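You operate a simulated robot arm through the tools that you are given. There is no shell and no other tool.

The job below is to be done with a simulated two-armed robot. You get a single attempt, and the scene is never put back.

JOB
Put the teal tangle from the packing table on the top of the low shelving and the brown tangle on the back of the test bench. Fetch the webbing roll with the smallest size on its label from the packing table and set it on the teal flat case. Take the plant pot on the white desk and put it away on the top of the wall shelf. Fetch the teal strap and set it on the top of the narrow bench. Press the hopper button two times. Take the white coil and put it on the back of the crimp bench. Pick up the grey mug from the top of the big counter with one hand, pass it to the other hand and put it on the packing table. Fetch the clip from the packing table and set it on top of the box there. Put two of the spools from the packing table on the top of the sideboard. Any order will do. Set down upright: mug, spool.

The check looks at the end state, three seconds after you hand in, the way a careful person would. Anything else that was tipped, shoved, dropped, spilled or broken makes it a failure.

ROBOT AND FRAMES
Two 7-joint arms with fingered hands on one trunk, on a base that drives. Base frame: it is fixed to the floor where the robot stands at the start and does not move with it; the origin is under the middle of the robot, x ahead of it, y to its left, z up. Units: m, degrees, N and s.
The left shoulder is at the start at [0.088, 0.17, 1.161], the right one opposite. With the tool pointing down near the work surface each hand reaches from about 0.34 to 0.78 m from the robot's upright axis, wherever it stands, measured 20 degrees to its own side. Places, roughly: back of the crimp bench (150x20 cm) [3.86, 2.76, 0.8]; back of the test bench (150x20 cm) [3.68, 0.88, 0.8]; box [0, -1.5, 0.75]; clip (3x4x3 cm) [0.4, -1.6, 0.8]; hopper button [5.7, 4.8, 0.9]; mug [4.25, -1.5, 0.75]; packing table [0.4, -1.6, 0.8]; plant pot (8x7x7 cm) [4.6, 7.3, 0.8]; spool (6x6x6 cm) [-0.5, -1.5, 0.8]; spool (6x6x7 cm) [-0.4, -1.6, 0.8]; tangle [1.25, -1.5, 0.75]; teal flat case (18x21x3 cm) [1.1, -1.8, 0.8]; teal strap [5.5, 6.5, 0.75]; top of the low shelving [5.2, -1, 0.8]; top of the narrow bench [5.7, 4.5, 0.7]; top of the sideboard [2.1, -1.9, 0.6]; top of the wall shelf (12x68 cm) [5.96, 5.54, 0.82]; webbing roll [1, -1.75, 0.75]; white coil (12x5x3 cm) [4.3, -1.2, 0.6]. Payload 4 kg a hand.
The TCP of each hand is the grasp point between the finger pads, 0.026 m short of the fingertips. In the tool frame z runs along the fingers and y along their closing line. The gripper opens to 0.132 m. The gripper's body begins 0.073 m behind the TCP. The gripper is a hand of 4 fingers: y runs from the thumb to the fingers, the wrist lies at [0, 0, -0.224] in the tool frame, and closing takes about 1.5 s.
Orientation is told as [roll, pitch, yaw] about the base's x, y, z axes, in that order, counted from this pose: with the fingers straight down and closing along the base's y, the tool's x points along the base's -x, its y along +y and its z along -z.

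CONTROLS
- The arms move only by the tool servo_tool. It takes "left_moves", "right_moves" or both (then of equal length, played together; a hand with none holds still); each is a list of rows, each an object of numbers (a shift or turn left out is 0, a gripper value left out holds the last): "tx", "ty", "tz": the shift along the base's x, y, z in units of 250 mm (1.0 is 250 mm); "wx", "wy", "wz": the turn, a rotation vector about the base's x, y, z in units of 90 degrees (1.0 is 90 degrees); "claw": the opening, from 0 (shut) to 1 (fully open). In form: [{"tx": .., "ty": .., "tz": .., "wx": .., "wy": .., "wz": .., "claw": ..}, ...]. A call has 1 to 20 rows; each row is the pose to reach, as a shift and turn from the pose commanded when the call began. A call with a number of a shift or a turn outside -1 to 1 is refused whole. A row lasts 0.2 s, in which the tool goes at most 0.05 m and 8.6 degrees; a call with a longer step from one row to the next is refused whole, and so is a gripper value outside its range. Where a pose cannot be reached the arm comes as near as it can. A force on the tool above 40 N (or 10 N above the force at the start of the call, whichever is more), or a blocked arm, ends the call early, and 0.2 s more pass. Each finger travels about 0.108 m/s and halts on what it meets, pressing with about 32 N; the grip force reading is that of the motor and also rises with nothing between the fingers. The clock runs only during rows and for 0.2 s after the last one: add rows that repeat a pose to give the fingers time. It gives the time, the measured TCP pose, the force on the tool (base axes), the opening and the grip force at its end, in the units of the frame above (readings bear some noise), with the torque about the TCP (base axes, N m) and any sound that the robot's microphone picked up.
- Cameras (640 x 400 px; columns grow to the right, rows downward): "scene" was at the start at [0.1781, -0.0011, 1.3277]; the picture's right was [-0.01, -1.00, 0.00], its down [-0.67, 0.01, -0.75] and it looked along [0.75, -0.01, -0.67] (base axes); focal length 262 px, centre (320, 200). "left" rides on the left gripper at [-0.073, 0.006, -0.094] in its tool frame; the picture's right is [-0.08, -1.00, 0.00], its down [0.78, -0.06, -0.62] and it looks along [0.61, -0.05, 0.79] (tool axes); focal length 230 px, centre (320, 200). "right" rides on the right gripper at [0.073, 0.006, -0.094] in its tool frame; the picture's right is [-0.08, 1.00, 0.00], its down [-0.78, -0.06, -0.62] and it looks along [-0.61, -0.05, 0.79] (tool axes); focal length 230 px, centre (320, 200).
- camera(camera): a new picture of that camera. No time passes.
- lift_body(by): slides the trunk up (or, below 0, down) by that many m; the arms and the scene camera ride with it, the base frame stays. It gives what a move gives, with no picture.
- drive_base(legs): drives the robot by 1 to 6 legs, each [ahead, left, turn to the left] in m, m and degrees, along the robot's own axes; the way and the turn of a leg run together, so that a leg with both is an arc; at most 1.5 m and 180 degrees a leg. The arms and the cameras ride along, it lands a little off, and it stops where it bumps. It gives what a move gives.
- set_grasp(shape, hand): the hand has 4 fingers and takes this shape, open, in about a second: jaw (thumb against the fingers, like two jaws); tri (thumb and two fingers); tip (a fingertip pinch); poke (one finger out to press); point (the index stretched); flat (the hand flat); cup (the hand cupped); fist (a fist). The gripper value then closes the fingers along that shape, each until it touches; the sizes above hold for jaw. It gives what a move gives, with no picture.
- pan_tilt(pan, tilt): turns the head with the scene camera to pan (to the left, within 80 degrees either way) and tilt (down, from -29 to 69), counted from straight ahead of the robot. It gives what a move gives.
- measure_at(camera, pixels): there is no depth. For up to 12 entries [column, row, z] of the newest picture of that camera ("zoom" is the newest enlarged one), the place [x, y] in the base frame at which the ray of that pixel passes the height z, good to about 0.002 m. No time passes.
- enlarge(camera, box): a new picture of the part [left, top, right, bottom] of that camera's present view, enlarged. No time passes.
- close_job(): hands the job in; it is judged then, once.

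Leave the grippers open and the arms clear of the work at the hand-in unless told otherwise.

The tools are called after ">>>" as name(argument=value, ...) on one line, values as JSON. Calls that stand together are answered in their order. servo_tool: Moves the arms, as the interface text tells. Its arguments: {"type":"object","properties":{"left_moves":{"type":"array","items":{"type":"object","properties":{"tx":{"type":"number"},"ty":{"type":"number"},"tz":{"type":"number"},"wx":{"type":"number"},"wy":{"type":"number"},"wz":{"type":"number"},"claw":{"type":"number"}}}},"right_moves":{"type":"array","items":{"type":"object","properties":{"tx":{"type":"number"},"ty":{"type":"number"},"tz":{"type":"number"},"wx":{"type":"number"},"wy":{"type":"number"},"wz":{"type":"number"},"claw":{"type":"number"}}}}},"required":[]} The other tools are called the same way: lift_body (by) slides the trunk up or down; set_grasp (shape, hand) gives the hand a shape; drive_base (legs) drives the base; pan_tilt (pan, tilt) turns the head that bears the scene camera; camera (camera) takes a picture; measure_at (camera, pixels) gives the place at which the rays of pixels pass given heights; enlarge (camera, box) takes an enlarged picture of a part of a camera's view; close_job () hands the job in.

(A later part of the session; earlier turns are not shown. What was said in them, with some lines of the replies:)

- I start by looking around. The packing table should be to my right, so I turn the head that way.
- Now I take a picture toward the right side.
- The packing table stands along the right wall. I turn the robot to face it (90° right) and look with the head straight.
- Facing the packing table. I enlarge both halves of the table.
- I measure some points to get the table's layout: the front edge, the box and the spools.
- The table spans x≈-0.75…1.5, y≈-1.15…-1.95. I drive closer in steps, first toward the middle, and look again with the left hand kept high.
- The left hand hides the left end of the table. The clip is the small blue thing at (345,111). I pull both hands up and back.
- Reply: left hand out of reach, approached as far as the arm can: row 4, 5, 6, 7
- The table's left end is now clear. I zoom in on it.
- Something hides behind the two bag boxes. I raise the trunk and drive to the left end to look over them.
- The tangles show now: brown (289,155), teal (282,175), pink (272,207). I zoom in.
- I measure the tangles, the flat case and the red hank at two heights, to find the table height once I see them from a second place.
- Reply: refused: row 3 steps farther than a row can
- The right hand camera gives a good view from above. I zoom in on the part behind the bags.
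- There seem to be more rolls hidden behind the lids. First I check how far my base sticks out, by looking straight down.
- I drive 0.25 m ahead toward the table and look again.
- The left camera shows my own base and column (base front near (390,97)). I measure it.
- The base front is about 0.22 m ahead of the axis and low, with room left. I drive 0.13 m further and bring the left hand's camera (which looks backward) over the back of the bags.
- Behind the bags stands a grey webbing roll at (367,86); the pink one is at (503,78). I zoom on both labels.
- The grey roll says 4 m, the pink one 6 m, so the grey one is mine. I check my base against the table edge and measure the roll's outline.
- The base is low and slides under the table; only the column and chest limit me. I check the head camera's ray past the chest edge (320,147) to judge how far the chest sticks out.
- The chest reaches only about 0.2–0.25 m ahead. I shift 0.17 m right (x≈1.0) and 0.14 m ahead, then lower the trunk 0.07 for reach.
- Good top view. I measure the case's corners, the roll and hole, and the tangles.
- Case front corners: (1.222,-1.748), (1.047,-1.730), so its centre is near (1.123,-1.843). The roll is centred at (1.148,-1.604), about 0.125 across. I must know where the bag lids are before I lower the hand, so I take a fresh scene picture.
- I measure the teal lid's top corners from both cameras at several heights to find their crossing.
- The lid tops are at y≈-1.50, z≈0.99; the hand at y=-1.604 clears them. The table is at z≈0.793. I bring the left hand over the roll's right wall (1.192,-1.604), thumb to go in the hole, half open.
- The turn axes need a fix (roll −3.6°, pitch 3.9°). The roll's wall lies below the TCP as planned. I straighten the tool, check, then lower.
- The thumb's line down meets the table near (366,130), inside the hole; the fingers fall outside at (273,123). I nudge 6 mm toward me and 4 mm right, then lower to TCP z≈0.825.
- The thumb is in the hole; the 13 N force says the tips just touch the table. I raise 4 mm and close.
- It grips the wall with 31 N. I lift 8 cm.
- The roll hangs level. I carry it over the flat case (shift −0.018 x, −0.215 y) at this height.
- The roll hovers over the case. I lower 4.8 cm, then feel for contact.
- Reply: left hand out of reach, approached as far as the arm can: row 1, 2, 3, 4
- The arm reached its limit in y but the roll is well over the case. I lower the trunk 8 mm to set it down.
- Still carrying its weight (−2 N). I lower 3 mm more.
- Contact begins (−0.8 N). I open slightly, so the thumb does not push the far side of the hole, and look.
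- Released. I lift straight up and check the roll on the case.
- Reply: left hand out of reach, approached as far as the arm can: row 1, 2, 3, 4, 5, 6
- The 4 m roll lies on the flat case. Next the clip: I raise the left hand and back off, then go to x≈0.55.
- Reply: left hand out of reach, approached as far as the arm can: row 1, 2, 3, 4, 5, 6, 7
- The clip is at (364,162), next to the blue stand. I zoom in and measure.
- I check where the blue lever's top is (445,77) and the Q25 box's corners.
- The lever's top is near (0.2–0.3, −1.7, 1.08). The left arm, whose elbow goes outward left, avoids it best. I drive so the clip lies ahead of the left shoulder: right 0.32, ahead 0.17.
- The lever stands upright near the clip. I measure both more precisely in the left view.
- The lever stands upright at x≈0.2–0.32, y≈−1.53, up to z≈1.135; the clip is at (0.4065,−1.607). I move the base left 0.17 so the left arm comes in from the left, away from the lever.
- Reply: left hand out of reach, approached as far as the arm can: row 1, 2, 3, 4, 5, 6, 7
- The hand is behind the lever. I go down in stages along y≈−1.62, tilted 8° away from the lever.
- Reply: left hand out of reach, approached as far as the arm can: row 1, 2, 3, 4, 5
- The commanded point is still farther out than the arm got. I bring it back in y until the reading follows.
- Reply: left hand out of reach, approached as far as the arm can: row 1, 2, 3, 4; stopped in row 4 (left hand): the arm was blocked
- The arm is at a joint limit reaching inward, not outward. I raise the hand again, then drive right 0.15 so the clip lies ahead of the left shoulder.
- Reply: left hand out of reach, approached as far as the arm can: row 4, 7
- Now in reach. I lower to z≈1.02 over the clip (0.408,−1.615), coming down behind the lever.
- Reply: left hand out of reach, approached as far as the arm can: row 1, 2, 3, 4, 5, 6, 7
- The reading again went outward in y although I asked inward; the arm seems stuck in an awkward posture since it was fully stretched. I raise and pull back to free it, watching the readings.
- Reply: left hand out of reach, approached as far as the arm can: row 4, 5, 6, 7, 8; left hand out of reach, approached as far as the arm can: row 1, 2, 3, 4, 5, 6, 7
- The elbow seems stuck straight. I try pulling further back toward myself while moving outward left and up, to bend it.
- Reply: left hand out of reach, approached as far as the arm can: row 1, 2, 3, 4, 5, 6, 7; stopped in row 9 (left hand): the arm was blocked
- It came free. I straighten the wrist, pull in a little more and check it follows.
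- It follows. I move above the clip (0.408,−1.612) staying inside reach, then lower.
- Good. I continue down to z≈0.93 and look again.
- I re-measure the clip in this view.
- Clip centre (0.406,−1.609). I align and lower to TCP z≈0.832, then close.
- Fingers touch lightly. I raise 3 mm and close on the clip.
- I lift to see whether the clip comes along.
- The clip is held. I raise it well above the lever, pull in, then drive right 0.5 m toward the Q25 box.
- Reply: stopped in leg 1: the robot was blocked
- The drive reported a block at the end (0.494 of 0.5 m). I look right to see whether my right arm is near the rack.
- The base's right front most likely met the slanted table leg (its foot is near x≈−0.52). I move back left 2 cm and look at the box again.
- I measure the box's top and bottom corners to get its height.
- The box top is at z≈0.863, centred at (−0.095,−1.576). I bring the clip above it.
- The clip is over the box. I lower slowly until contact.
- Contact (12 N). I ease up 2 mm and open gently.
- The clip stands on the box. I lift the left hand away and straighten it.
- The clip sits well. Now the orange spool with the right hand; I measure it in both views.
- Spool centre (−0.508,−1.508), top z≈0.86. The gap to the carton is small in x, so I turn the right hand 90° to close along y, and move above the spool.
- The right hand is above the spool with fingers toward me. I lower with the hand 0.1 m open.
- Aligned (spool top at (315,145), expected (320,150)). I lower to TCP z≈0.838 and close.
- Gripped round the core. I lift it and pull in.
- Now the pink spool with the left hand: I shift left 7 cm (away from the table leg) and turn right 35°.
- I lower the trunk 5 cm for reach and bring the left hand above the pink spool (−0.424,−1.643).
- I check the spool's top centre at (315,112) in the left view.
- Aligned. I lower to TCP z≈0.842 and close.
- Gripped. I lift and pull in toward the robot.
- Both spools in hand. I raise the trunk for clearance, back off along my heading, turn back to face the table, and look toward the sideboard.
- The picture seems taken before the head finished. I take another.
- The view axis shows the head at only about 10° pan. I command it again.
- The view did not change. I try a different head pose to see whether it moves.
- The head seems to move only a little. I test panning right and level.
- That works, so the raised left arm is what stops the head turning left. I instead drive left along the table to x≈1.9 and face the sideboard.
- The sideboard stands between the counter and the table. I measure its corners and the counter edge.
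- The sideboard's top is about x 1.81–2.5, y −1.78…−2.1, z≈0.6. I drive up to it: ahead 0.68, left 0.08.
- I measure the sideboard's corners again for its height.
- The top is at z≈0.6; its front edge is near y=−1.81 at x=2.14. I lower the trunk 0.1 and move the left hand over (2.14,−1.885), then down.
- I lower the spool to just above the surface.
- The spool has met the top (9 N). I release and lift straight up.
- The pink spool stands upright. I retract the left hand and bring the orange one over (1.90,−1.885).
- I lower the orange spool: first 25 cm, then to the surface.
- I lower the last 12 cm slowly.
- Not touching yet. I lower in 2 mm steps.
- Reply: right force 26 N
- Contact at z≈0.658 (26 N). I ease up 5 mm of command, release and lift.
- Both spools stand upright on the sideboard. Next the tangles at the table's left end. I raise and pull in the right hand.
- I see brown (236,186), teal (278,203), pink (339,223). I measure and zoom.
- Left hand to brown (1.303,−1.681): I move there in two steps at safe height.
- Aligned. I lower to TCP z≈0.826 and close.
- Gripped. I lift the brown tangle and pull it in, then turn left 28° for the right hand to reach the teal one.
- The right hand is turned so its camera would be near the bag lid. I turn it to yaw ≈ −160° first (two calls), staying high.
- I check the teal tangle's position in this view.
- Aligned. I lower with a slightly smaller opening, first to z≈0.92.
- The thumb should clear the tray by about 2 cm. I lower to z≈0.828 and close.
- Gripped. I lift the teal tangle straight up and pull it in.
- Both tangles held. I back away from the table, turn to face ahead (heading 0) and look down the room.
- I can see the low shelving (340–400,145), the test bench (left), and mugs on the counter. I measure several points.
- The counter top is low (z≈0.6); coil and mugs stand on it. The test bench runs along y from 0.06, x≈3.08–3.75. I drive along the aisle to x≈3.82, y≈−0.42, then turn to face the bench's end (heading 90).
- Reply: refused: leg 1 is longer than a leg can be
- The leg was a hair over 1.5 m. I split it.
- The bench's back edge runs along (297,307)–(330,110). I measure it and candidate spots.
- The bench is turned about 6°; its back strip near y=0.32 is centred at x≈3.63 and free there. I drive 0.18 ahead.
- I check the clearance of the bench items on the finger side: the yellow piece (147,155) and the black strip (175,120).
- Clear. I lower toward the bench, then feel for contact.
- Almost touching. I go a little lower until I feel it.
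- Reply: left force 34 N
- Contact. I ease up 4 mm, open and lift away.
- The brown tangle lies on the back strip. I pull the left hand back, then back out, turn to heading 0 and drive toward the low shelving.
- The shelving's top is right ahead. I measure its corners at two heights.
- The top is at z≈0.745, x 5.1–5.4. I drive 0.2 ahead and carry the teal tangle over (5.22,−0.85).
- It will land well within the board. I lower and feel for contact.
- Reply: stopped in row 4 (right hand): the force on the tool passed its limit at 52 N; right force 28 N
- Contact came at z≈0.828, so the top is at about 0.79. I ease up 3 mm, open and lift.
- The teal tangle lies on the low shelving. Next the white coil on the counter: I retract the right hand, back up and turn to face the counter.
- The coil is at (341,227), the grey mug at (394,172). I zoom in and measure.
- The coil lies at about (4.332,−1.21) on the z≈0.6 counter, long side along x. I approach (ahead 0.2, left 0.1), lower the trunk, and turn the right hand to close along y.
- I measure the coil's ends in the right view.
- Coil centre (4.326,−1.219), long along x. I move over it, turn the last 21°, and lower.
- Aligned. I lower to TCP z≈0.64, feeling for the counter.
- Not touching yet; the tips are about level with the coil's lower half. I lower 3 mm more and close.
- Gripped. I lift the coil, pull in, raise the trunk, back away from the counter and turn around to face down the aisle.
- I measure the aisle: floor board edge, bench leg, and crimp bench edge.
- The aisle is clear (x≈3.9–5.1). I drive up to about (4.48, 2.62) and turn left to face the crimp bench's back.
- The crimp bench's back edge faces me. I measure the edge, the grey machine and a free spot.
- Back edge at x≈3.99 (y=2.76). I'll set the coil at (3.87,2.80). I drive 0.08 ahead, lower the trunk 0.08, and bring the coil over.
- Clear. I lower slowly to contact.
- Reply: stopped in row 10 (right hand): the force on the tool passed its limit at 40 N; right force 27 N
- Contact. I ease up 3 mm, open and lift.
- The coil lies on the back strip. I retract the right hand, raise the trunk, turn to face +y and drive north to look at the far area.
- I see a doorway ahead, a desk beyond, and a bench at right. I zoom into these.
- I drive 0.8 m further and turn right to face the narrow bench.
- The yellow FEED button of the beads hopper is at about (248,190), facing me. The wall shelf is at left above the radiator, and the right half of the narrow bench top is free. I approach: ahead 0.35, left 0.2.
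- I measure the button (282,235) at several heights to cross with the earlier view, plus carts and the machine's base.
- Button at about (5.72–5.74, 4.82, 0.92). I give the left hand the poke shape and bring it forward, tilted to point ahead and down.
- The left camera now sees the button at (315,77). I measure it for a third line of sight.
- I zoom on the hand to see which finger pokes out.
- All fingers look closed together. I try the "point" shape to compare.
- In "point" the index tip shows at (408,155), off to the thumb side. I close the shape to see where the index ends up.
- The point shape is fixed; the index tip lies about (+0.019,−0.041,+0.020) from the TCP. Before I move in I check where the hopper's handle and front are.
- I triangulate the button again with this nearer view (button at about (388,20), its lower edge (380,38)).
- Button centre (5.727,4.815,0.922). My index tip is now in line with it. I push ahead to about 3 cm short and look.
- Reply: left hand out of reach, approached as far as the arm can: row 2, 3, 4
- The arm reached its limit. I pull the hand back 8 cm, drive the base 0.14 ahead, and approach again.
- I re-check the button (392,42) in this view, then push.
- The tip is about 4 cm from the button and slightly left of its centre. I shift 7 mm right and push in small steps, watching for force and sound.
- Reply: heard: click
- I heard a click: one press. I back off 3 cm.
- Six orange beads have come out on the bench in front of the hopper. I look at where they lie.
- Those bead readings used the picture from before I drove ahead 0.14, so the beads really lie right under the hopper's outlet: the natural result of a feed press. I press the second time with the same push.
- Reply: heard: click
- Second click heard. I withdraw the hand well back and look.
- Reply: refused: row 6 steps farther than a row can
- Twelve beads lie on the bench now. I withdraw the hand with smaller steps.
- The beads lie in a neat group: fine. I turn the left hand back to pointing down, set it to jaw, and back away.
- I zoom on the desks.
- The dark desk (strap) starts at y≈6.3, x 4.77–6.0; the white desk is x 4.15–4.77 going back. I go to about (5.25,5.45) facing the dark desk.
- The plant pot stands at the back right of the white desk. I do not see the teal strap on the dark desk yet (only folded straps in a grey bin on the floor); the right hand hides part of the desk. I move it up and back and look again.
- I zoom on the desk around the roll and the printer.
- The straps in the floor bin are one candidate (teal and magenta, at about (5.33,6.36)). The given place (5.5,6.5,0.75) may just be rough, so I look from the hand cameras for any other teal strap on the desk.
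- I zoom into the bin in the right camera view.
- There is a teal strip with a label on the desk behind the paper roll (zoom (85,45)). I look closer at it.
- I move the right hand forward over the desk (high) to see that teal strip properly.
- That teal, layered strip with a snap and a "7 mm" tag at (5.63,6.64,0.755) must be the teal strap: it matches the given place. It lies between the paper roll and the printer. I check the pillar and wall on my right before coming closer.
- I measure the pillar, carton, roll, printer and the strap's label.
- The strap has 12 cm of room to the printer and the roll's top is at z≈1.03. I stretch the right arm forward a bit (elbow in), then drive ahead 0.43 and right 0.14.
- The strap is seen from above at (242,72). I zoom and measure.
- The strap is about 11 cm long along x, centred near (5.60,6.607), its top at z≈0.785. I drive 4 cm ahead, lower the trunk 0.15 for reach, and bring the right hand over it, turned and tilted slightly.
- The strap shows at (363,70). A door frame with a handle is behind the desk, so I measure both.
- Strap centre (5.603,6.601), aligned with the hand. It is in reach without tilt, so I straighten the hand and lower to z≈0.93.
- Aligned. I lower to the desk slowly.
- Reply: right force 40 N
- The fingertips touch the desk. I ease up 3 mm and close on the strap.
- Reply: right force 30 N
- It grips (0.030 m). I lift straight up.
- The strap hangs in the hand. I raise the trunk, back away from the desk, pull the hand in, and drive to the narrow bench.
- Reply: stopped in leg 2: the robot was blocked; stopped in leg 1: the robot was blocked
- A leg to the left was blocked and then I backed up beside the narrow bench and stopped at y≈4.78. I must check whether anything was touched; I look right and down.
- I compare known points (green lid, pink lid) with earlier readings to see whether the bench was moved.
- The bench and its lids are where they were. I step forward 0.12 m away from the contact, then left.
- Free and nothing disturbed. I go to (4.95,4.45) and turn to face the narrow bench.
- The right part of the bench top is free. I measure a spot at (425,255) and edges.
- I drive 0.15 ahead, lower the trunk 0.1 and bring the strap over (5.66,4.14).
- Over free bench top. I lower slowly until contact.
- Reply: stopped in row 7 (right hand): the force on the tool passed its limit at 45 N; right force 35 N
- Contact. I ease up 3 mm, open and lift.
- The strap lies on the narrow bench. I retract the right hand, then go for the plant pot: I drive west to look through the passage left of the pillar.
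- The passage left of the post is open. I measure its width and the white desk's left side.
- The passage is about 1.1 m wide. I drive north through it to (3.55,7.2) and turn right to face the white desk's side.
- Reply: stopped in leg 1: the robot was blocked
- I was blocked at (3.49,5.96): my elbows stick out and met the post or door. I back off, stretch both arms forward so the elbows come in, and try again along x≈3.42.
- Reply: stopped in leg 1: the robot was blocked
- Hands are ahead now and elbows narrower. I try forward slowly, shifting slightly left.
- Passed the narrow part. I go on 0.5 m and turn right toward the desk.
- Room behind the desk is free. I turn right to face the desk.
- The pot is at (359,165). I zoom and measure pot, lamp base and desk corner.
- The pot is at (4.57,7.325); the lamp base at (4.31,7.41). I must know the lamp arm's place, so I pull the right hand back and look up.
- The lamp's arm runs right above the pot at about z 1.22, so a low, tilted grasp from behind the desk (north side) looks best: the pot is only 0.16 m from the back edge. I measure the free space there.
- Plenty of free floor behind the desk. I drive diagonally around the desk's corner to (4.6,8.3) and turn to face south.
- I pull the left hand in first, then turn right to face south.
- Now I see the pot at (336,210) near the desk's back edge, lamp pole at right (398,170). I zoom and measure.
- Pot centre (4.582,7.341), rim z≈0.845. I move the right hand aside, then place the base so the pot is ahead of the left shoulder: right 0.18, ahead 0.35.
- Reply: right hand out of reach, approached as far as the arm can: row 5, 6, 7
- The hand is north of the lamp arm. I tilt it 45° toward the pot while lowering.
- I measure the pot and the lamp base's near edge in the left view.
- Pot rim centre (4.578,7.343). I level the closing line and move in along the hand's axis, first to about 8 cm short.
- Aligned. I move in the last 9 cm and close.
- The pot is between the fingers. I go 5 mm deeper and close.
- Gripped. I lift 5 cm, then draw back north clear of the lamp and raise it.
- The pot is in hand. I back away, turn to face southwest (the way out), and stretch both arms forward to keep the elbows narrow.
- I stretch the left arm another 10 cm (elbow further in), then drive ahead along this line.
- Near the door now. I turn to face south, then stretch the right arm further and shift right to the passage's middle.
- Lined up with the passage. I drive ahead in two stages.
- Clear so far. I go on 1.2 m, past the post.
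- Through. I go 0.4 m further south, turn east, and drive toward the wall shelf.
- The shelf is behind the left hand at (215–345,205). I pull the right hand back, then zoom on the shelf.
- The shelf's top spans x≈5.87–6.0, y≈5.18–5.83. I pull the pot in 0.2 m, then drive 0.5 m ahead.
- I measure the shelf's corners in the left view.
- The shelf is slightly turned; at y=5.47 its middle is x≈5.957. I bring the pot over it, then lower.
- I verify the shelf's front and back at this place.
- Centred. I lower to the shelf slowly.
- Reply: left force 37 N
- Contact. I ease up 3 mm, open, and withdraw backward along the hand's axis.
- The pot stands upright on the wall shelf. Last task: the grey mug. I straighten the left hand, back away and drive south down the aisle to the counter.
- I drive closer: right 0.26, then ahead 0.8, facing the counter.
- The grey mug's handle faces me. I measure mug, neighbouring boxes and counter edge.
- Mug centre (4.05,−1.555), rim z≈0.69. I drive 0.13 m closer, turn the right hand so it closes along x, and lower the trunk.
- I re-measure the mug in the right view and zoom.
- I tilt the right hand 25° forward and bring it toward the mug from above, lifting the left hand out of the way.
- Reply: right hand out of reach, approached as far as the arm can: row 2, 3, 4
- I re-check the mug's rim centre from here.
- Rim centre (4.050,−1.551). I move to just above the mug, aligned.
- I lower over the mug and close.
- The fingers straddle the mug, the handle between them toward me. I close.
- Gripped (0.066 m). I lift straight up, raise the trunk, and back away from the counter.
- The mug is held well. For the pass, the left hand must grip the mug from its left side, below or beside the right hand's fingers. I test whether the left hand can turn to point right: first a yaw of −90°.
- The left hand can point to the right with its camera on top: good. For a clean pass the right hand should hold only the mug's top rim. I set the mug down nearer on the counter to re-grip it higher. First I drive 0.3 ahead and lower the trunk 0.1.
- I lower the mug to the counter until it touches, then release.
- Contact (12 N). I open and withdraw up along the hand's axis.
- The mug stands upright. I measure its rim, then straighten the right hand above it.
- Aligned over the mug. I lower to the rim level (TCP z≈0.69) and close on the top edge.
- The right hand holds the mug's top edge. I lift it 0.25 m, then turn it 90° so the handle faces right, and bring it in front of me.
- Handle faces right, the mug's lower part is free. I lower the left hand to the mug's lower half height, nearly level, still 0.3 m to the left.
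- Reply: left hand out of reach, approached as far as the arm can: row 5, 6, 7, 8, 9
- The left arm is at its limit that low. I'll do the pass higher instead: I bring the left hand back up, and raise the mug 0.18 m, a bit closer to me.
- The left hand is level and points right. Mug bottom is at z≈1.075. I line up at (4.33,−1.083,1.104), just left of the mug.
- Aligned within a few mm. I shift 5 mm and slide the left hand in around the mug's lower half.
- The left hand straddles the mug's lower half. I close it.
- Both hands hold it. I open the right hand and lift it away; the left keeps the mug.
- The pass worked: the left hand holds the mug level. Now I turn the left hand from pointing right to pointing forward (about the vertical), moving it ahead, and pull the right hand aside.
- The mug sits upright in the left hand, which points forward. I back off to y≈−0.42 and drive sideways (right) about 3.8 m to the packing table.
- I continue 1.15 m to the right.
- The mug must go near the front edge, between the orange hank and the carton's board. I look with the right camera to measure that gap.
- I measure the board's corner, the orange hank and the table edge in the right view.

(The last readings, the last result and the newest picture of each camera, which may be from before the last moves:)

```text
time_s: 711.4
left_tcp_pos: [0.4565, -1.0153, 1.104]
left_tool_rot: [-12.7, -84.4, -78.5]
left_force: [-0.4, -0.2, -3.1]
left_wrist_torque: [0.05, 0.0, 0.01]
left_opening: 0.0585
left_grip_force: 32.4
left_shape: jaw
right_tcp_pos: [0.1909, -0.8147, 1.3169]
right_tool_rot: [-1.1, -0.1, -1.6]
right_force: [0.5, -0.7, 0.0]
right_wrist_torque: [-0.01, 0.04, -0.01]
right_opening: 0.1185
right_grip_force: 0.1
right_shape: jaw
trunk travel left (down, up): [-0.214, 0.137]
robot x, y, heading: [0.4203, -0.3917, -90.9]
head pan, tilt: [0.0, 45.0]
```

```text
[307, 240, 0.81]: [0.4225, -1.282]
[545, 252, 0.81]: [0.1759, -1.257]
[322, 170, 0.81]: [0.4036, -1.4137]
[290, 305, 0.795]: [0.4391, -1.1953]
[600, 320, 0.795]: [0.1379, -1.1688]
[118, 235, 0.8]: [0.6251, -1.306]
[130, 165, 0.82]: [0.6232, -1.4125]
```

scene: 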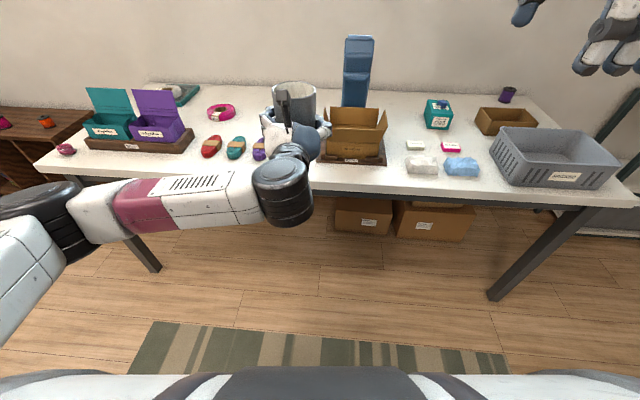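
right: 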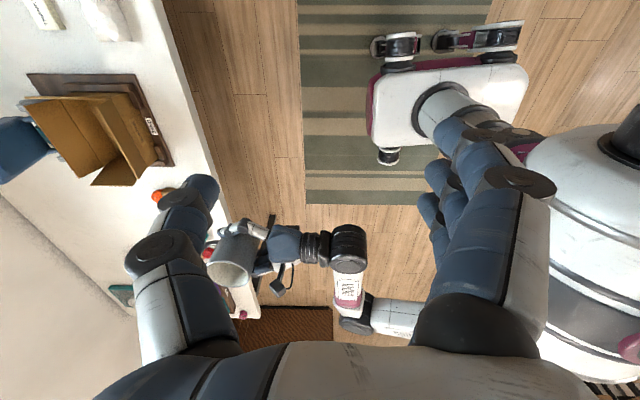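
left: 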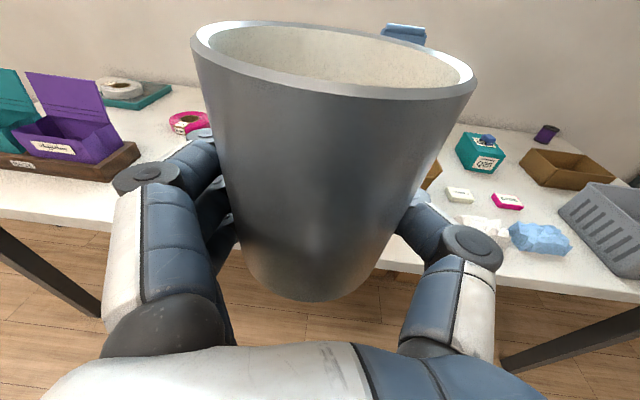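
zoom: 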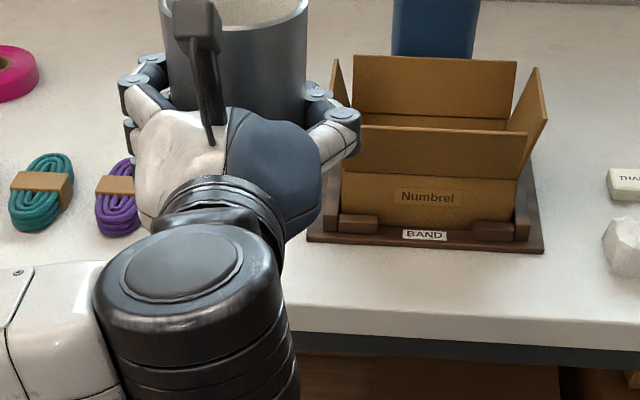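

The gap there is too small. The table's left end, where the tangles were, is free: I'll set the mug at about (1.29,−1.62), coming over the table's end so the wrist stays off the table. I drive back left and turn toward it.

>>> drive_base(legs=[[0, 1.48, 0], [0, 0, -70], [0.22, 0.6, 0]])

>>> camera(camera="scene")

>>> camera(camera="left")

```text
time_s: 732.7
left_tcp_pos: [1.3263, -1.3027, 1.1045]
left_tool_rot: [-12.8, -84.4, -147.1]
left_force: [-0.1, 0.1, -2.1]
left_wrist_torque: [-0.03, 0.03, -0.01]
left_opening: 0.058
left_grip_force: 32.1
left_shape: jaw
right_tcp_pos: [1.4171, -0.9833, 1.3165]
right_tool_rot: [-1.0, 0.1, -70.1]
right_force: [-0.7, -0.2, 0.2]
right_wrist_torque: [-0.01, 0.0, 0.0]
right_opening: 0.1186
right_grip_force: 0.1
right_shape: jaw
trunk travel left (down, up): [-0.214, 0.137]
robot x, y, heading: [1.8951, -1.0409, -159.7]
head pan, tilt: [0.0, 45.0]
```

```text
taken
```

scene: 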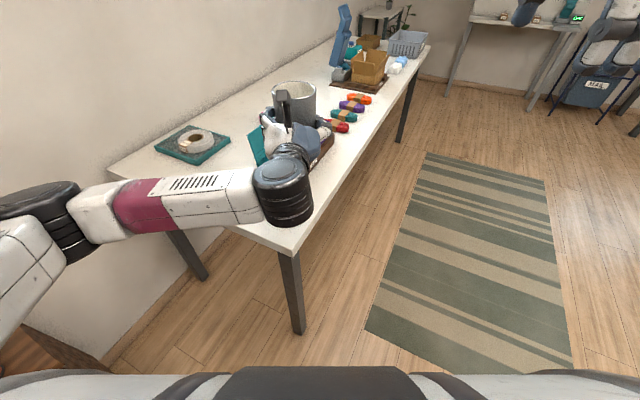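

```text
taken
```

left: 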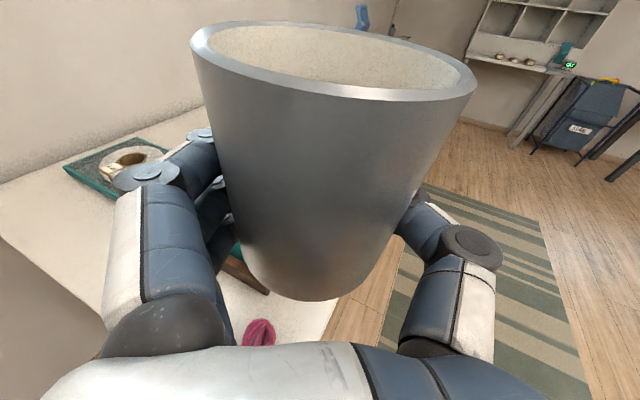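

I move a bit further (ahead 0.07, left 0.2), so the mug comes over the free end.

>>> drive_base(legs=[[0.07, 0.2, 0]])

>>> servo_tool(left_moves=[{"tx": -0.05, "ty": -0.12}, {"tx": -0.1, "ty": -0.24}, {"tx": -0.15, "ty": -0.36}, {"tx": -0.16, "ty": -0.42}, {"tx": -0.16, "ty": -0.42}])

>>> camera(camera="scene")

>>> camera(camera="right")

```text
time_s: 735.1
left_tcp_pos: [1.3284, -1.5114, 1.105]
left_tool_rot: [-12.9, -84.4, -147.1]
left_force: [0.4, 0.4, -2.2]
left_wrist_torque: [0.01, 0.01, -0.01]
left_opening: 0.0584
left_grip_force: 31.5
left_shape: jaw
right_tcp_pos: [1.4188, -1.1927, 1.317]
right_tool_rot: [-1.0, 0.1, -70.2]
right_force: [-0.9, 1.3, 0.4]
right_wrist_torque: [0.03, -0.01, 0.02]
right_opening: 0.1186
right_grip_force: 0.0
right_shape: jaw
trunk travel left (down, up): [-0.214, 0.137]
robot x, y, heading: [1.8948, -1.2522, -159.6]
head pan, tilt: [0.0, 45.0]
```

```text
time_s: 736.3
left_tcp_pos: [1.2887, -1.6162, 1.1044]
left_tool_rot: [-12.8, -84.4, -147.1]
left_force: [-0.6, -0.6, -3.2]
left_wrist_torque: [0.03, 0.0, -0.04]
left_opening: 0.0582
left_grip_force: 32.1
left_shape: jaw
right_tcp_pos: [1.4192, -1.1941, 1.3162]
right_tool_rot: [-0.9, 0.0, -70.1]
right_force: [0.2, 0.4, 0.5]
right_wrist_torque: [0.03, -0.02, -0.02]
right_opening: 0.1186
right_grip_force: 0.0
right_shape: jaw
trunk travel left (down, up): [-0.214, 0.137]
robot x, y, heading: [1.8987, -1.2546, -159.6]
head pan, tilt: [0.0, 45.0]
```

```text
taken
```

scene: 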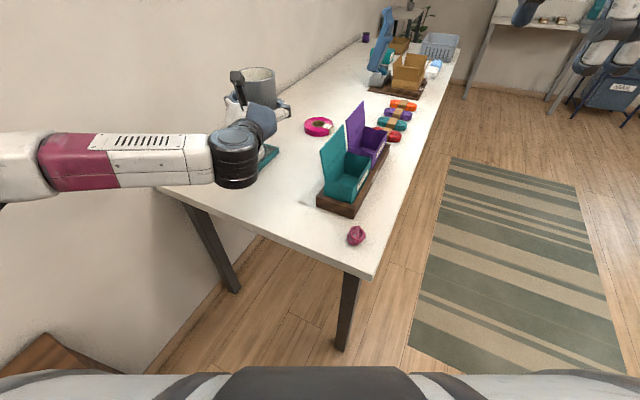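

```text
taken
```

right: 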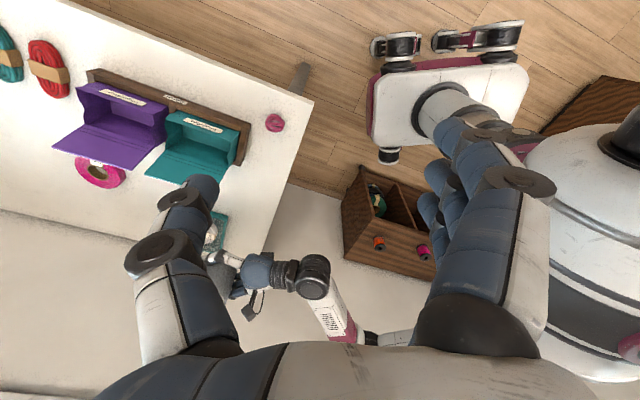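

Over the free end. I lower the mug to about 4 cm above the table.

>>> servo_tool(left_moves=[{"tz": -0.14}, {"tz": -0.28}, {"tz": -0.42}, {"tz": -0.56}, {"tz": -0.7}, {"tz": -0.82}, {"tz": -0.92}, {"tz": -0.92}])

>>> camera(camera="scene")

>>> enlarge(camera="scene", box=[160, 90, 360, 250])

>>> camera(camera="left")

```text
time_s: 738.1
left_tcp_pos: [1.2885, -1.6167, 0.8748]
left_tool_rot: [-12.9, -84.5, -147.2]
left_force: [0.7, 0.6, -3.2]
left_wrist_torque: [0.01, 0.01, -0.03]
left_opening: 0.058
left_grip_force: 31.8
left_shape: jaw
right_tcp_pos: [1.4206, -1.1919, 1.3173]
right_tool_rot: [-1.0, -0.1, -70.3]
right_force: [0.6, 0.0, 0.3]
right_wrist_torque: [0.02, -0.01, 0.01]
right_opening: 0.1187
right_grip_force: 0.1
right_shape: jaw
trunk travel left (down, up): [-0.214, 0.137]
robot x, y, heading: [1.9001, -1.2503, -159.3]
head pan, tilt: [0.0, 45.0]
```

```text
taken
```

scene: 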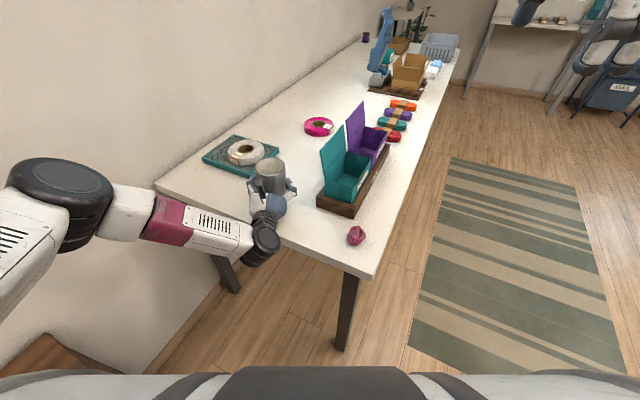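

```text
2.50 times, centred on (260, 170) of scene
```

zoom: 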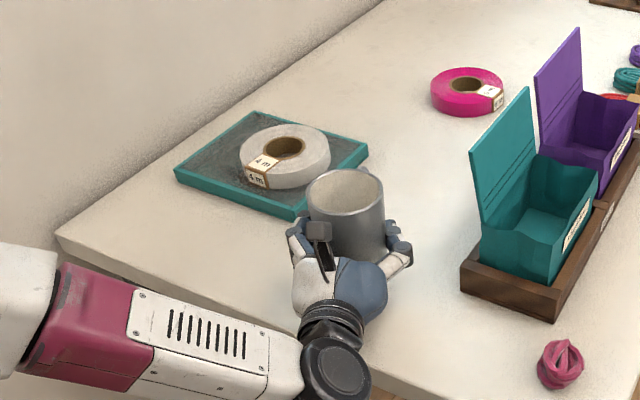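

```text
taken
```

left: 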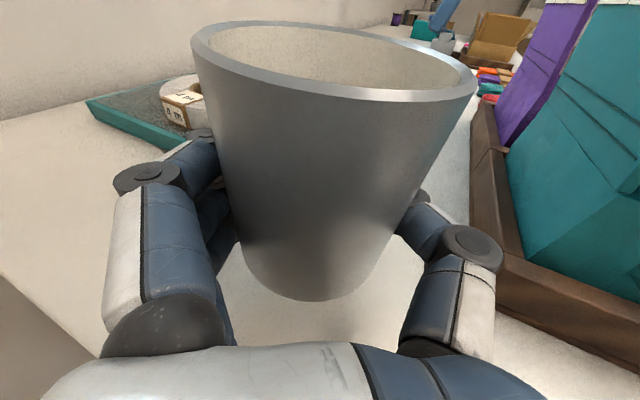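

Well placed. I shift 2 cm toward the table's end so the palm clears it, then lower slowly to contact.

>>> servo_tool(left_moves=[{"tx": 0.05, "ty": 0.02}, {"tx": 0.09, "ty": 0.035}, {"tx": 0.09, "ty": 0.035, "tz": -0.06}, {"tx": 0.09, "ty": 0.035, "tz": -0.11}, {"tx": 0.09, "ty": 0.035, "tz": -0.14}, {"tx": 0.09, "ty": 0.035, "tz": -0.16}, {"tx": 0.09, "ty": 0.035, "tz": -0.17}, {"tx": 0.09, "ty": 0.035, "tz": -0.18}, {"tx": 0.09, "ty": 0.035, "tz": -0.18}])

>>> enlarge(camera="scene", box=[180, 120, 340, 270])

```text
time_s: 740.1
left_tcp_pos: [1.3104, -1.6084, 0.8313]
left_tool_rot: [-13.0, -84.5, -147.0]
left_force: [-0.5, 0.6, 5.2]
left_wrist_torque: [-0.29, -0.03, -0.04]
left_opening: 0.0579
left_grip_force: 31.6
left_shape: jaw
right_tcp_pos: [1.4209, -1.1909, 1.3181]
right_tool_rot: [-1.0, 0.0, -70.2]
right_force: [-0.4, 0.3, -0.7]
right_wrist_torque: [-0.01, -0.01, -0.04]
right_opening: 0.1186
right_grip_force: 0.0
right_shape: jaw
trunk travel left (down, up): [-0.214, 0.137]
robot x, y, heading: [1.8933, -1.2524, -159.4]
head pan, tilt: [0.0, 45.0]
```

```text
2.67 times, centred on (260, 195) of scene
```

zoom: 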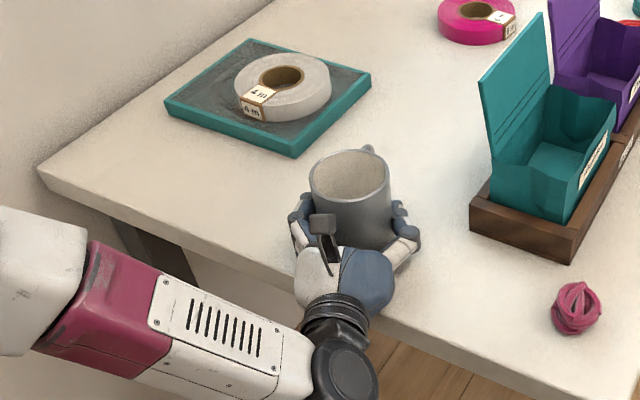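

First contact. I lower 3 mm more.

>>> servo_tool(left_moves=[{"tz": -0.006}, {"tz": -0.012}, {"tz": -0.012}])

>>> camera(camera="left")

```text
time_s: 740.9
left_tcp_pos: [1.3105, -1.6085, 0.8301]
left_tool_rot: [-13.0, -84.9, -146.7]
left_force: [-2.8, -1.4, 20.6]
left_wrist_torque: [-1.06, 0.02, -0.12]
left_opening: 0.0577
left_grip_force: 32.1
left_shape: jaw
right_tcp_pos: [1.4214, -1.1908, 1.3188]
right_tool_rot: [-1.0, 0.0, -70.1]
right_force: [-1.0, -0.6, 0.3]
right_wrist_torque: [0.01, 0.0, -0.01]
right_opening: 0.1185
right_grip_force: 0.1
right_shape: jaw
trunk travel left (down, up): [-0.214, 0.137]
robot x, y, heading: [1.8956, -1.2545, -159.6]
head pan, tilt: [0.0, 45.0]
```

```text
taken
```

left: 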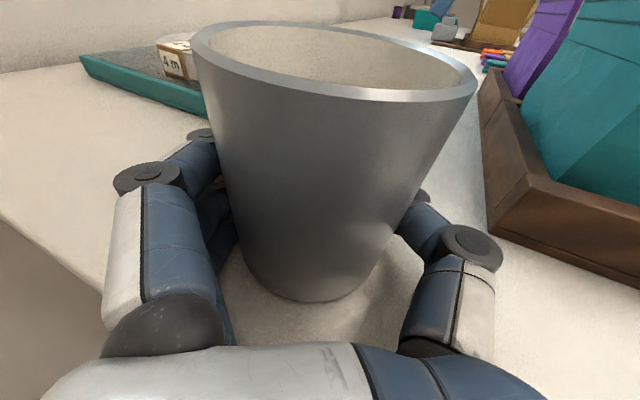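

The lowest finger touches the table; the mug's base is only a few mm above it. I ease off slightly and open very gradually so it settles gently.

>>> servo_tool(left_moves=[{"tz": 0.006, "claw": 0.3}, {"tz": 0.006, "claw": 0.4}, {"tz": 0.006, "claw": 0.42}, {"tz": 0.006, "claw": 0.43}, {"tz": 0.006, "claw": 0.435}, {"tz": 0.006, "claw": 0.44}, {"tz": 0.006, "claw": 0.445}, {"tz": 0.006, "claw": 0.45}, {"tz": 0.006, "claw": 0.46}, {"tz": 0.006, "claw": 0.47}, {"tz": 0.006, "claw": 0.48}, {"tz": 0.006, "claw": 0.5}, {"tz": 0.006, "claw": 0.5}])

>>> camera(camera="left")

>>> enlarge(camera="scene", box=[180, 120, 340, 270])

```text
time_s: 743.7
left_tcp_pos: [1.3119, -1.6081, 0.8309]
left_tool_rot: [-12.8, -84.6, -147.2]
left_force: [-7.2, -2.0, 23.3]
left_wrist_torque: [-1.23, 0.17, -0.34]
left_opening: 0.0655
left_grip_force: 0.1
left_shape: jaw
right_tcp_pos: [1.4222, -1.1912, 1.3173]
right_tool_rot: [-1.1, 0.0, -70.2]
right_force: [0.6, -0.2, -0.5]
right_wrist_torque: [0.0, -0.03, 0.0]
right_opening: 0.1186
right_grip_force: 0.0
right_shape: jaw
trunk travel left (down, up): [-0.214, 0.137]
robot x, y, heading: [1.8993, -1.256, -159.3]
head pan, tilt: [0.0, 45.0]
```

```text
taken
```

left: 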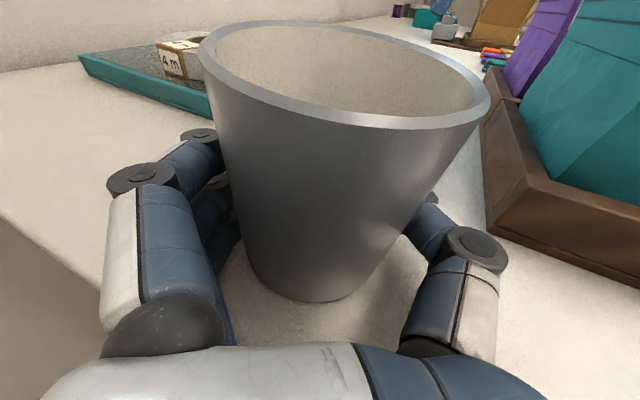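

```text
2.67 times, centred on (260, 195) of scene
```

zoom: 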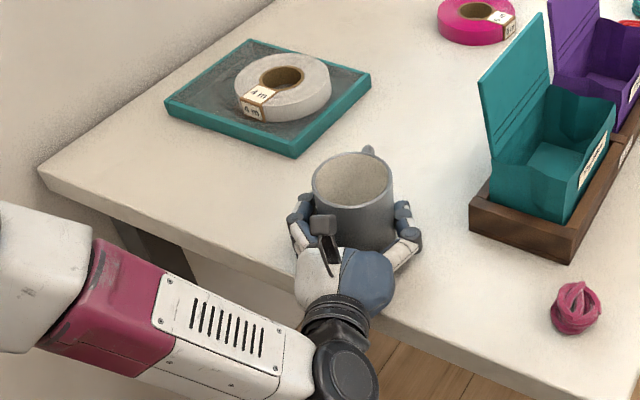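

The mug leans a little, likely resting on a finger. I open further, slowly, so it can settle flat.

>>> servo_tool(left_moves=[{"claw": 0.52}, {"claw": 0.54}, {"claw": 0.56}, {"claw": 0.58}, {"claw": 0.6}, {"claw": 0.62}, {"claw": 0.64}, {"claw": 0.66}, {"claw": 0.68}, {"claw": 0.7}, {"claw": 0.7}, {"claw": 0.7}])

>>> camera(camera="left")

>>> enlarge(camera="scene", box=[180, 120, 340, 270])

```text
time_s: 746.3
left_tcp_pos: [1.3109, -1.6067, 0.8301]
left_tool_rot: [-12.6, -84.6, -147.4]
left_force: [-6.7, 3.8, 23.8]
left_wrist_torque: [-1.0, 0.19, -0.4]
left_opening: 0.0878
left_grip_force: 0.3
left_shape: jaw
right_tcp_pos: [1.4208, -1.1921, 1.3181]
right_tool_rot: [-1.0, 0.0, -70.2]
right_force: [0.4, 0.8, -0.2]
right_wrist_torque: [-0.02, -0.01, -0.01]
right_opening: 0.1185
right_grip_force: 0.0
right_shape: jaw
trunk travel left (down, up): [-0.214, 0.137]
robot x, y, heading: [1.8955, -1.2534, -159.6]
head pan, tilt: [0.0, 45.0]
```

```text
taken
```

left: 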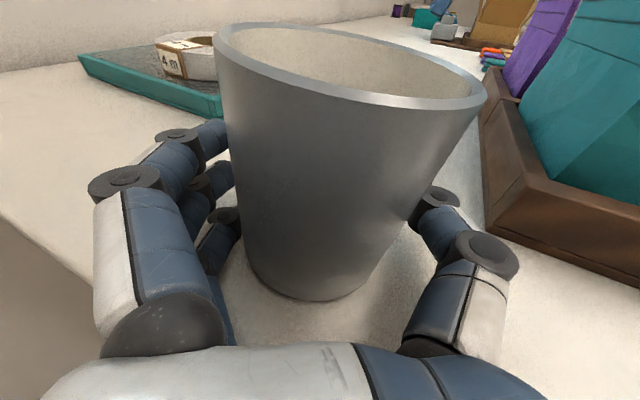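

```text
2.67 times, centred on (260, 195) of scene
```

zoom: 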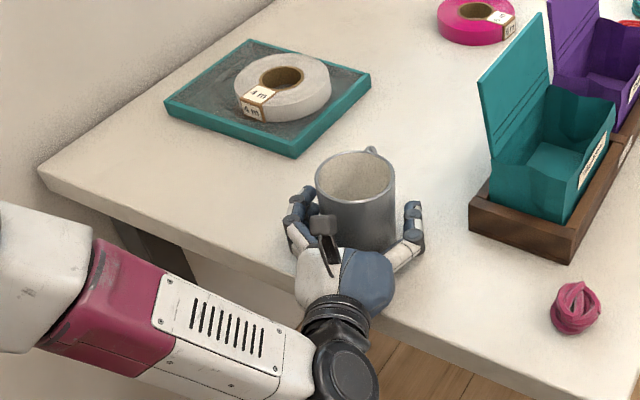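

The hand still presses on the table (24 N), which keeps the lowest finger from opening. I raise 3 mm and look.

>>> servo_tool(left_moves=[{"tz": 0.006}, {"tz": 0.012}, {"tz": 0.012}, {"tz": 0.012}])

>>> camera(camera="left")

>>> enlarge(camera="scene", box=[200, 140, 310, 240])

```text
time_s: 747.3
left_tcp_pos: [1.312, -1.6083, 0.8313]
left_tool_rot: [-12.2, -84.2, -147.9]
left_force: [-4.5, 4.7, 9.2]
left_wrist_torque: [-0.28, 0.05, -0.21]
left_opening: 0.0877
left_grip_force: 0.0
left_shape: jaw
right_tcp_pos: [1.4192, -1.1922, 1.3177]
right_tool_rot: [-1.0, 0.1, -70.2]
right_force: [0.3, 0.5, 0.0]
right_wrist_torque: [0.03, -0.02, -0.03]
right_opening: 0.1188
right_grip_force: 0.1
right_shape: jaw
trunk travel left (down, up): [-0.214, 0.137]
robot x, y, heading: [1.8956, -1.2535, -159.4]
head pan, tilt: [0.0, 45.0]
```

```text
taken
```

left: 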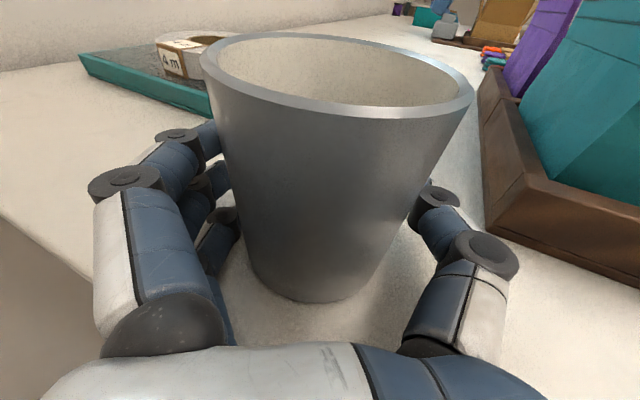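

```text
4.00 times, centred on (255, 190) of scene
```

zoom: 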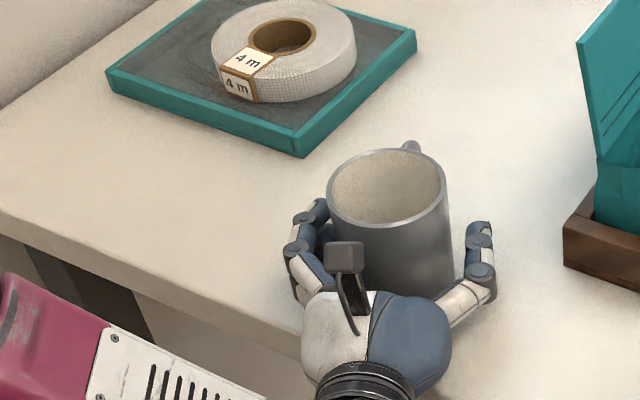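

Better. I raise another 4 mm to free the lowest finger.

>>> servo_tool(left_moves=[{"tz": 0.008}, {"tz": 0.016}, {"tz": 0.016}, {"tz": 0.016}])

>>> camera(camera="left")

```text
time_s: 748.3
left_tcp_pos: [1.3117, -1.6086, 0.8351]
left_tool_rot: [-12.6, -84.3, -147.3]
left_force: [0.1, 0.4, -0.5]
left_wrist_torque: [-0.02, 0.01, 0.01]
left_opening: 0.0917
left_grip_force: 0.1
left_shape: jaw
right_tcp_pos: [1.4201, -1.1921, 1.3169]
right_tool_rot: [-1.0, 0.0, -70.2]
right_force: [-0.3, 1.0, -0.5]
right_wrist_torque: [-0.01, 0.0, -0.02]
right_opening: 0.1185
right_grip_force: 0.0
right_shape: jaw
trunk travel left (down, up): [-0.214, 0.137]
robot x, y, heading: [1.9002, -1.2529, -159.6]
head pan, tilt: [0.0, 45.0]
```

```text
taken
```

left: 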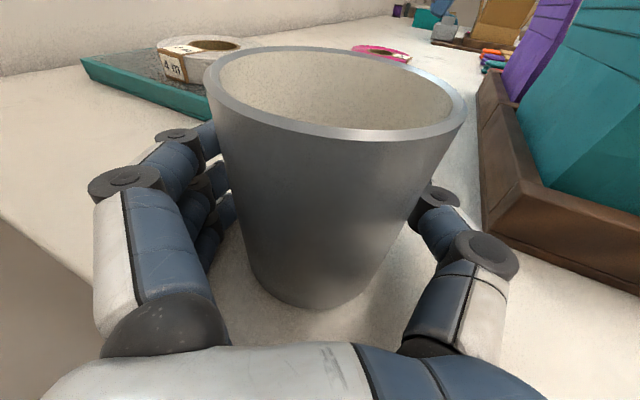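

The force is gone and the mug stands free. I open a little more and withdraw straight back.

>>> servo_tool(left_moves=[{"claw": 0.8}, {"claw": 0.8}, {"tx": 0.08, "ty": 0.03}, {"tx": 0.2, "ty": 0.075}, {"tx": 0.34, "ty": 0.127}, {"tx": 0.48, "ty": 0.18}, {"tx": 0.62, "ty": 0.23}, {"tx": 0.76, "ty": 0.283}, {"tx": 0.76, "ty": 0.283, "tz": 0.15}, {"tx": 0.76, "ty": 0.283, "tz": 0.3}, {"tx": 0.76, "ty": 0.283, "tz": 0.3}])

>>> camera(camera="left")

>>> enlarge(camera="scene", box=[160, 100, 380, 270])

```text
time_s: 750.7
left_tcp_pos: [1.5011, -1.5384, 0.9102]
left_tool_rot: [-12.7, -84.3, -147.2]
left_force: [-0.3, 0.2, 0.6]
left_wrist_torque: [-0.02, -0.01, -0.01]
left_opening: 0.1052
left_grip_force: 0.1
left_shape: jaw
right_tcp_pos: [1.4195, -1.1933, 1.3162]
right_tool_rot: [-1.1, 0.0, -70.1]
right_force: [0.1, 0.1, 0.4]
right_wrist_torque: [-0.01, -0.02, 0.0]
right_opening: 0.1185
right_grip_force: 0.0
right_shape: jaw
trunk travel left (down, up): [-0.214, 0.137]
robot x, y, heading: [1.8974, -1.2532, -159.8]
head pan, tilt: [0.0, 45.0]
```

```text
taken
```

left: 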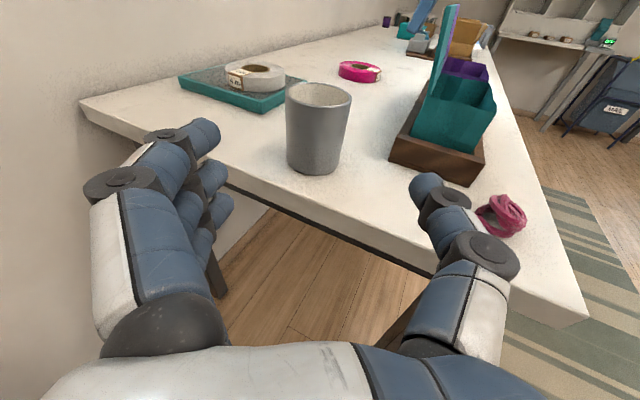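

```text
2.35 times, centred on (270, 185) of scene
```

zoom: 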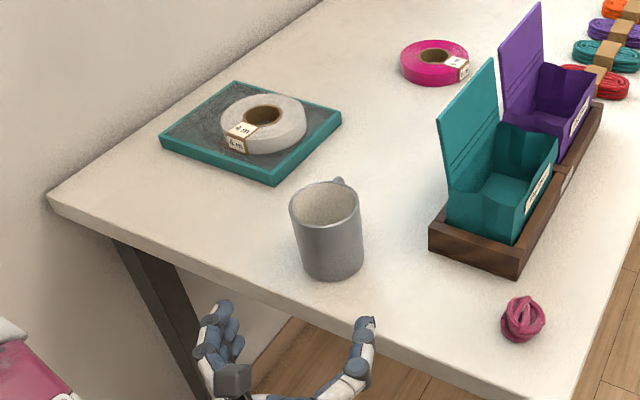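

The mug stands upright on the packing table. I lift the left hand, open both grippers fully, and move clear.

>>> servo_tool(left_moves=[{"tz": 0.15, "tx": 0.1, "claw": 1.0}, {"tz": 0.3, "tx": 0.2}, {"tz": 0.45, "tx": 0.2}, {"tz": 0.6, "tx": 0.2}, {"tz": 0.7, "tx": 0.2}, {"tz": 0.7, "tx": 0.2}], right_moves=[{"claw": 1.0}, {"claw": 1.0}, {"claw": 1.0}, {"claw": 1.0}, {"claw": 1.0}, {"claw": 1.0}])

>>> drive_base(legs=[[-0.1, -0.45, 0]])

>>> camera(camera="scene")

>>> enlarge(camera="scene", box=[100, 60, 400, 280])

```text
time_s: 752.1
left_tcp_pos: [1.4903, -1.5203, 1.0426]
left_tool_rot: [-12.7, -84.4, -147.2]
left_force: [0.3, 0.6, -0.1]
left_wrist_torque: [0.0, 0.03, -0.04]
left_opening: 0.1318
left_grip_force: 0.1
left_shape: jaw
left hand out of reach, approached as far as the arm can: row 2, 3, 4, 5, 6
right_tcp_pos: [1.4204, -1.193, 1.3165]
right_tool_rot: [-1.0, 0.0, -70.3]
right_force: [0.3, 0.2, 0.7]
right_wrist_torque: [0.02, 0.01, -0.02]
right_opening: 0.1319
right_grip_force: 0.0
right_shape: jaw
trunk travel left (down, up): [-0.214, 0.137]
robot x, y, heading: [1.8967, -1.2494, -159.8]
head pan, tilt: [0.0, 45.0]
```

```text
time_s: 756.5
left_tcp_pos: [1.4277, -1.0638, 1.0417]
left_tool_rot: [-12.7, -84.4, -147.6]
left_force: [0.3, -0.1, 0.4]
left_wrist_torque: [0.03, 0.03, -0.01]
left_opening: 0.1315
left_grip_force: 0.1
left_shape: jaw
right_tcp_pos: [1.3607, -0.7368, 1.317]
right_tool_rot: [-1.1, 0.0, -70.5]
right_force: [0.0, -0.1, 0.2]
right_wrist_torque: [0.01, -0.02, 0.0]
right_opening: 0.132
right_grip_force: 0.2
right_shape: jaw
trunk travel left (down, up): [-0.214, 0.137]
robot x, y, heading: [1.8352, -0.8048, -160.1]
head pan, tilt: [0.0, 45.0]
```

```text
taken
```

scene: 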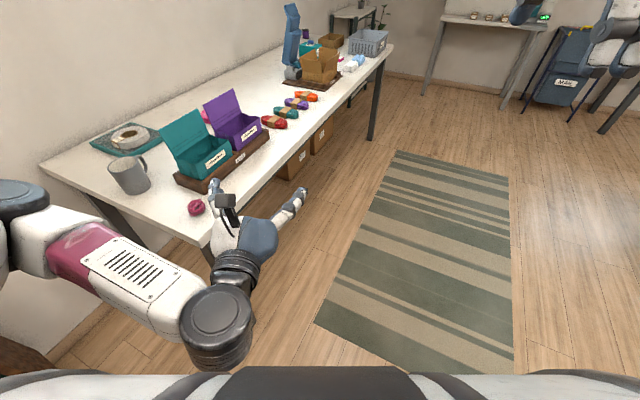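

```text
1.82 times, centred on (250, 170) of scene
```

zoom: 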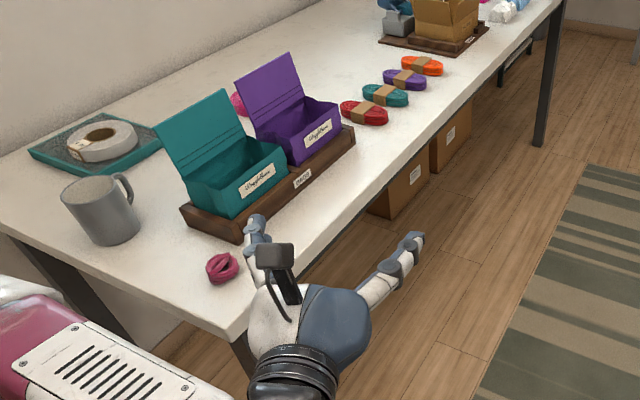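

All looks right. I back away another 0.4 m so the arms are well clear, and take a last look at the table.

>>> drive_base(legs=[[0, -0.4, 30]])

>>> pan_tilt(pan=0, tilt=30)

>>> camera(camera="scene")

```text
time_s: 760.6
left_tcp_pos: [1.3877, -0.9075, 1.0419]
left_tool_rot: [-12.8, -84.4, -117.3]
left_force: [0.5, 0.0, 0.2]
left_wrist_torque: [0.0, -0.01, 0.02]
left_opening: 0.1319
left_grip_force: 0.1
left_shape: jaw
right_tcp_pos: [1.1622, -0.6599, 1.3175]
right_tool_rot: [-1.0, 0.0, -40.2]
right_force: [0.1, 0.0, -0.3]
right_wrist_torque: [-0.03, 0.02, 0.0]
right_opening: 0.1319
right_grip_force: 0.0
right_shape: jaw
trunk travel left (down, up): [-0.214, 0.137]
robot x, y, heading: [1.6052, -0.4762, -129.8]
head pan, tilt: [0.0, 45.0]
```

```text
time_s: 761.4
left_tcp_pos: [1.3874, -0.9071, 1.0425]
left_tool_rot: [-12.7, -84.4, -117.2]
left_force: [0.8, 1.2, -0.1]
left_wrist_torque: [-0.04, 0.06, 0.01]
left_opening: 0.1317
left_grip_force: 0.0
left_shape: jaw
right_tcp_pos: [1.1627, -0.6597, 1.3172]
right_tool_rot: [-1.1, 0.0, -40.2]
right_force: [0.1, -0.3, 0.2]
right_wrist_torque: [0.0, 0.02, 0.01]
right_opening: 0.1319
right_grip_force: 0.1
right_shape: jaw
trunk travel left (down, up): [-0.214, 0.137]
robot x, y, heading: [1.6059, -0.4731, -129.9]
head pan, tilt: [0.0, 30.0]
```

```text
taken
```

scene: 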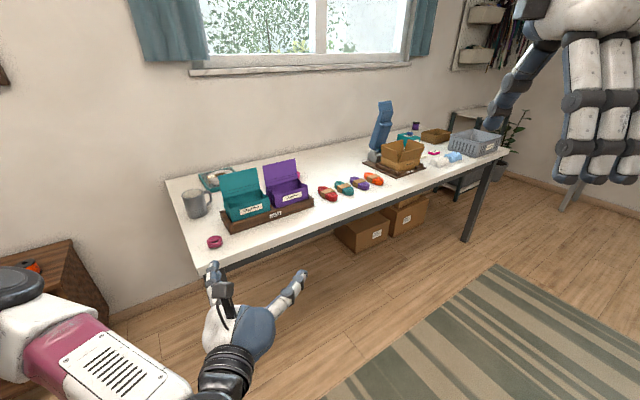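

Every item is in its place: tangles, webbing roll, clip, spools, coil, strap, plant pot and mug, and the hopper button clicked twice. The grippers are open and the arms are clear, so I hand the job in.

>>> close_job()

```text
The job is handed in.
```

I did every task on the list and handed the job in. I don't have the judge's result.

| Task | End state |
|---|---|
| Teal tangle | On the top of the low shelving |
| Brown tangle | On the back of the test bench |
| Webbing roll | The 4 m roll, the smaller of the two sizes on the table, lies flat on the teal flat case |
| Plant pot | Upright on the wall shelf |
| Teal strap | On the right part of the narrow bench |
| Hopper button | Pressed twice, one click heard each time |
| White coil | On the back of the crimp bench |
| Grey mug | Passed in the air from the right hand to the left, now upright on the left end of the packing table |
| Clip | On top of the teal Q25 box |
| Spools | The orange and pink ones stand upright on the sideboard |

Four things could matter to the check:

- **Beads:** each hopper press let six orange beads out onto the narrow bench. No container was under the outlet, and I left both the beads and the carts alone.
- **Which strap:** I took the folded teal strip with the "7 mm" tag from the dark desk, because it matched the given place. Other teal straps hang on the pegboard, and one lies in a bin on the floor.
- **Bumps:** the base or an arm was blocked a few times, near the packing table, beside the narrow bench and in the passage by the white desk. I measured the narrow bench afterwards and it had not moved. At the other places I saw nothing out of place but did not measure.
- **Extra set-down of the mug:** I set it back down once on the big counter to change my grip before the pass.
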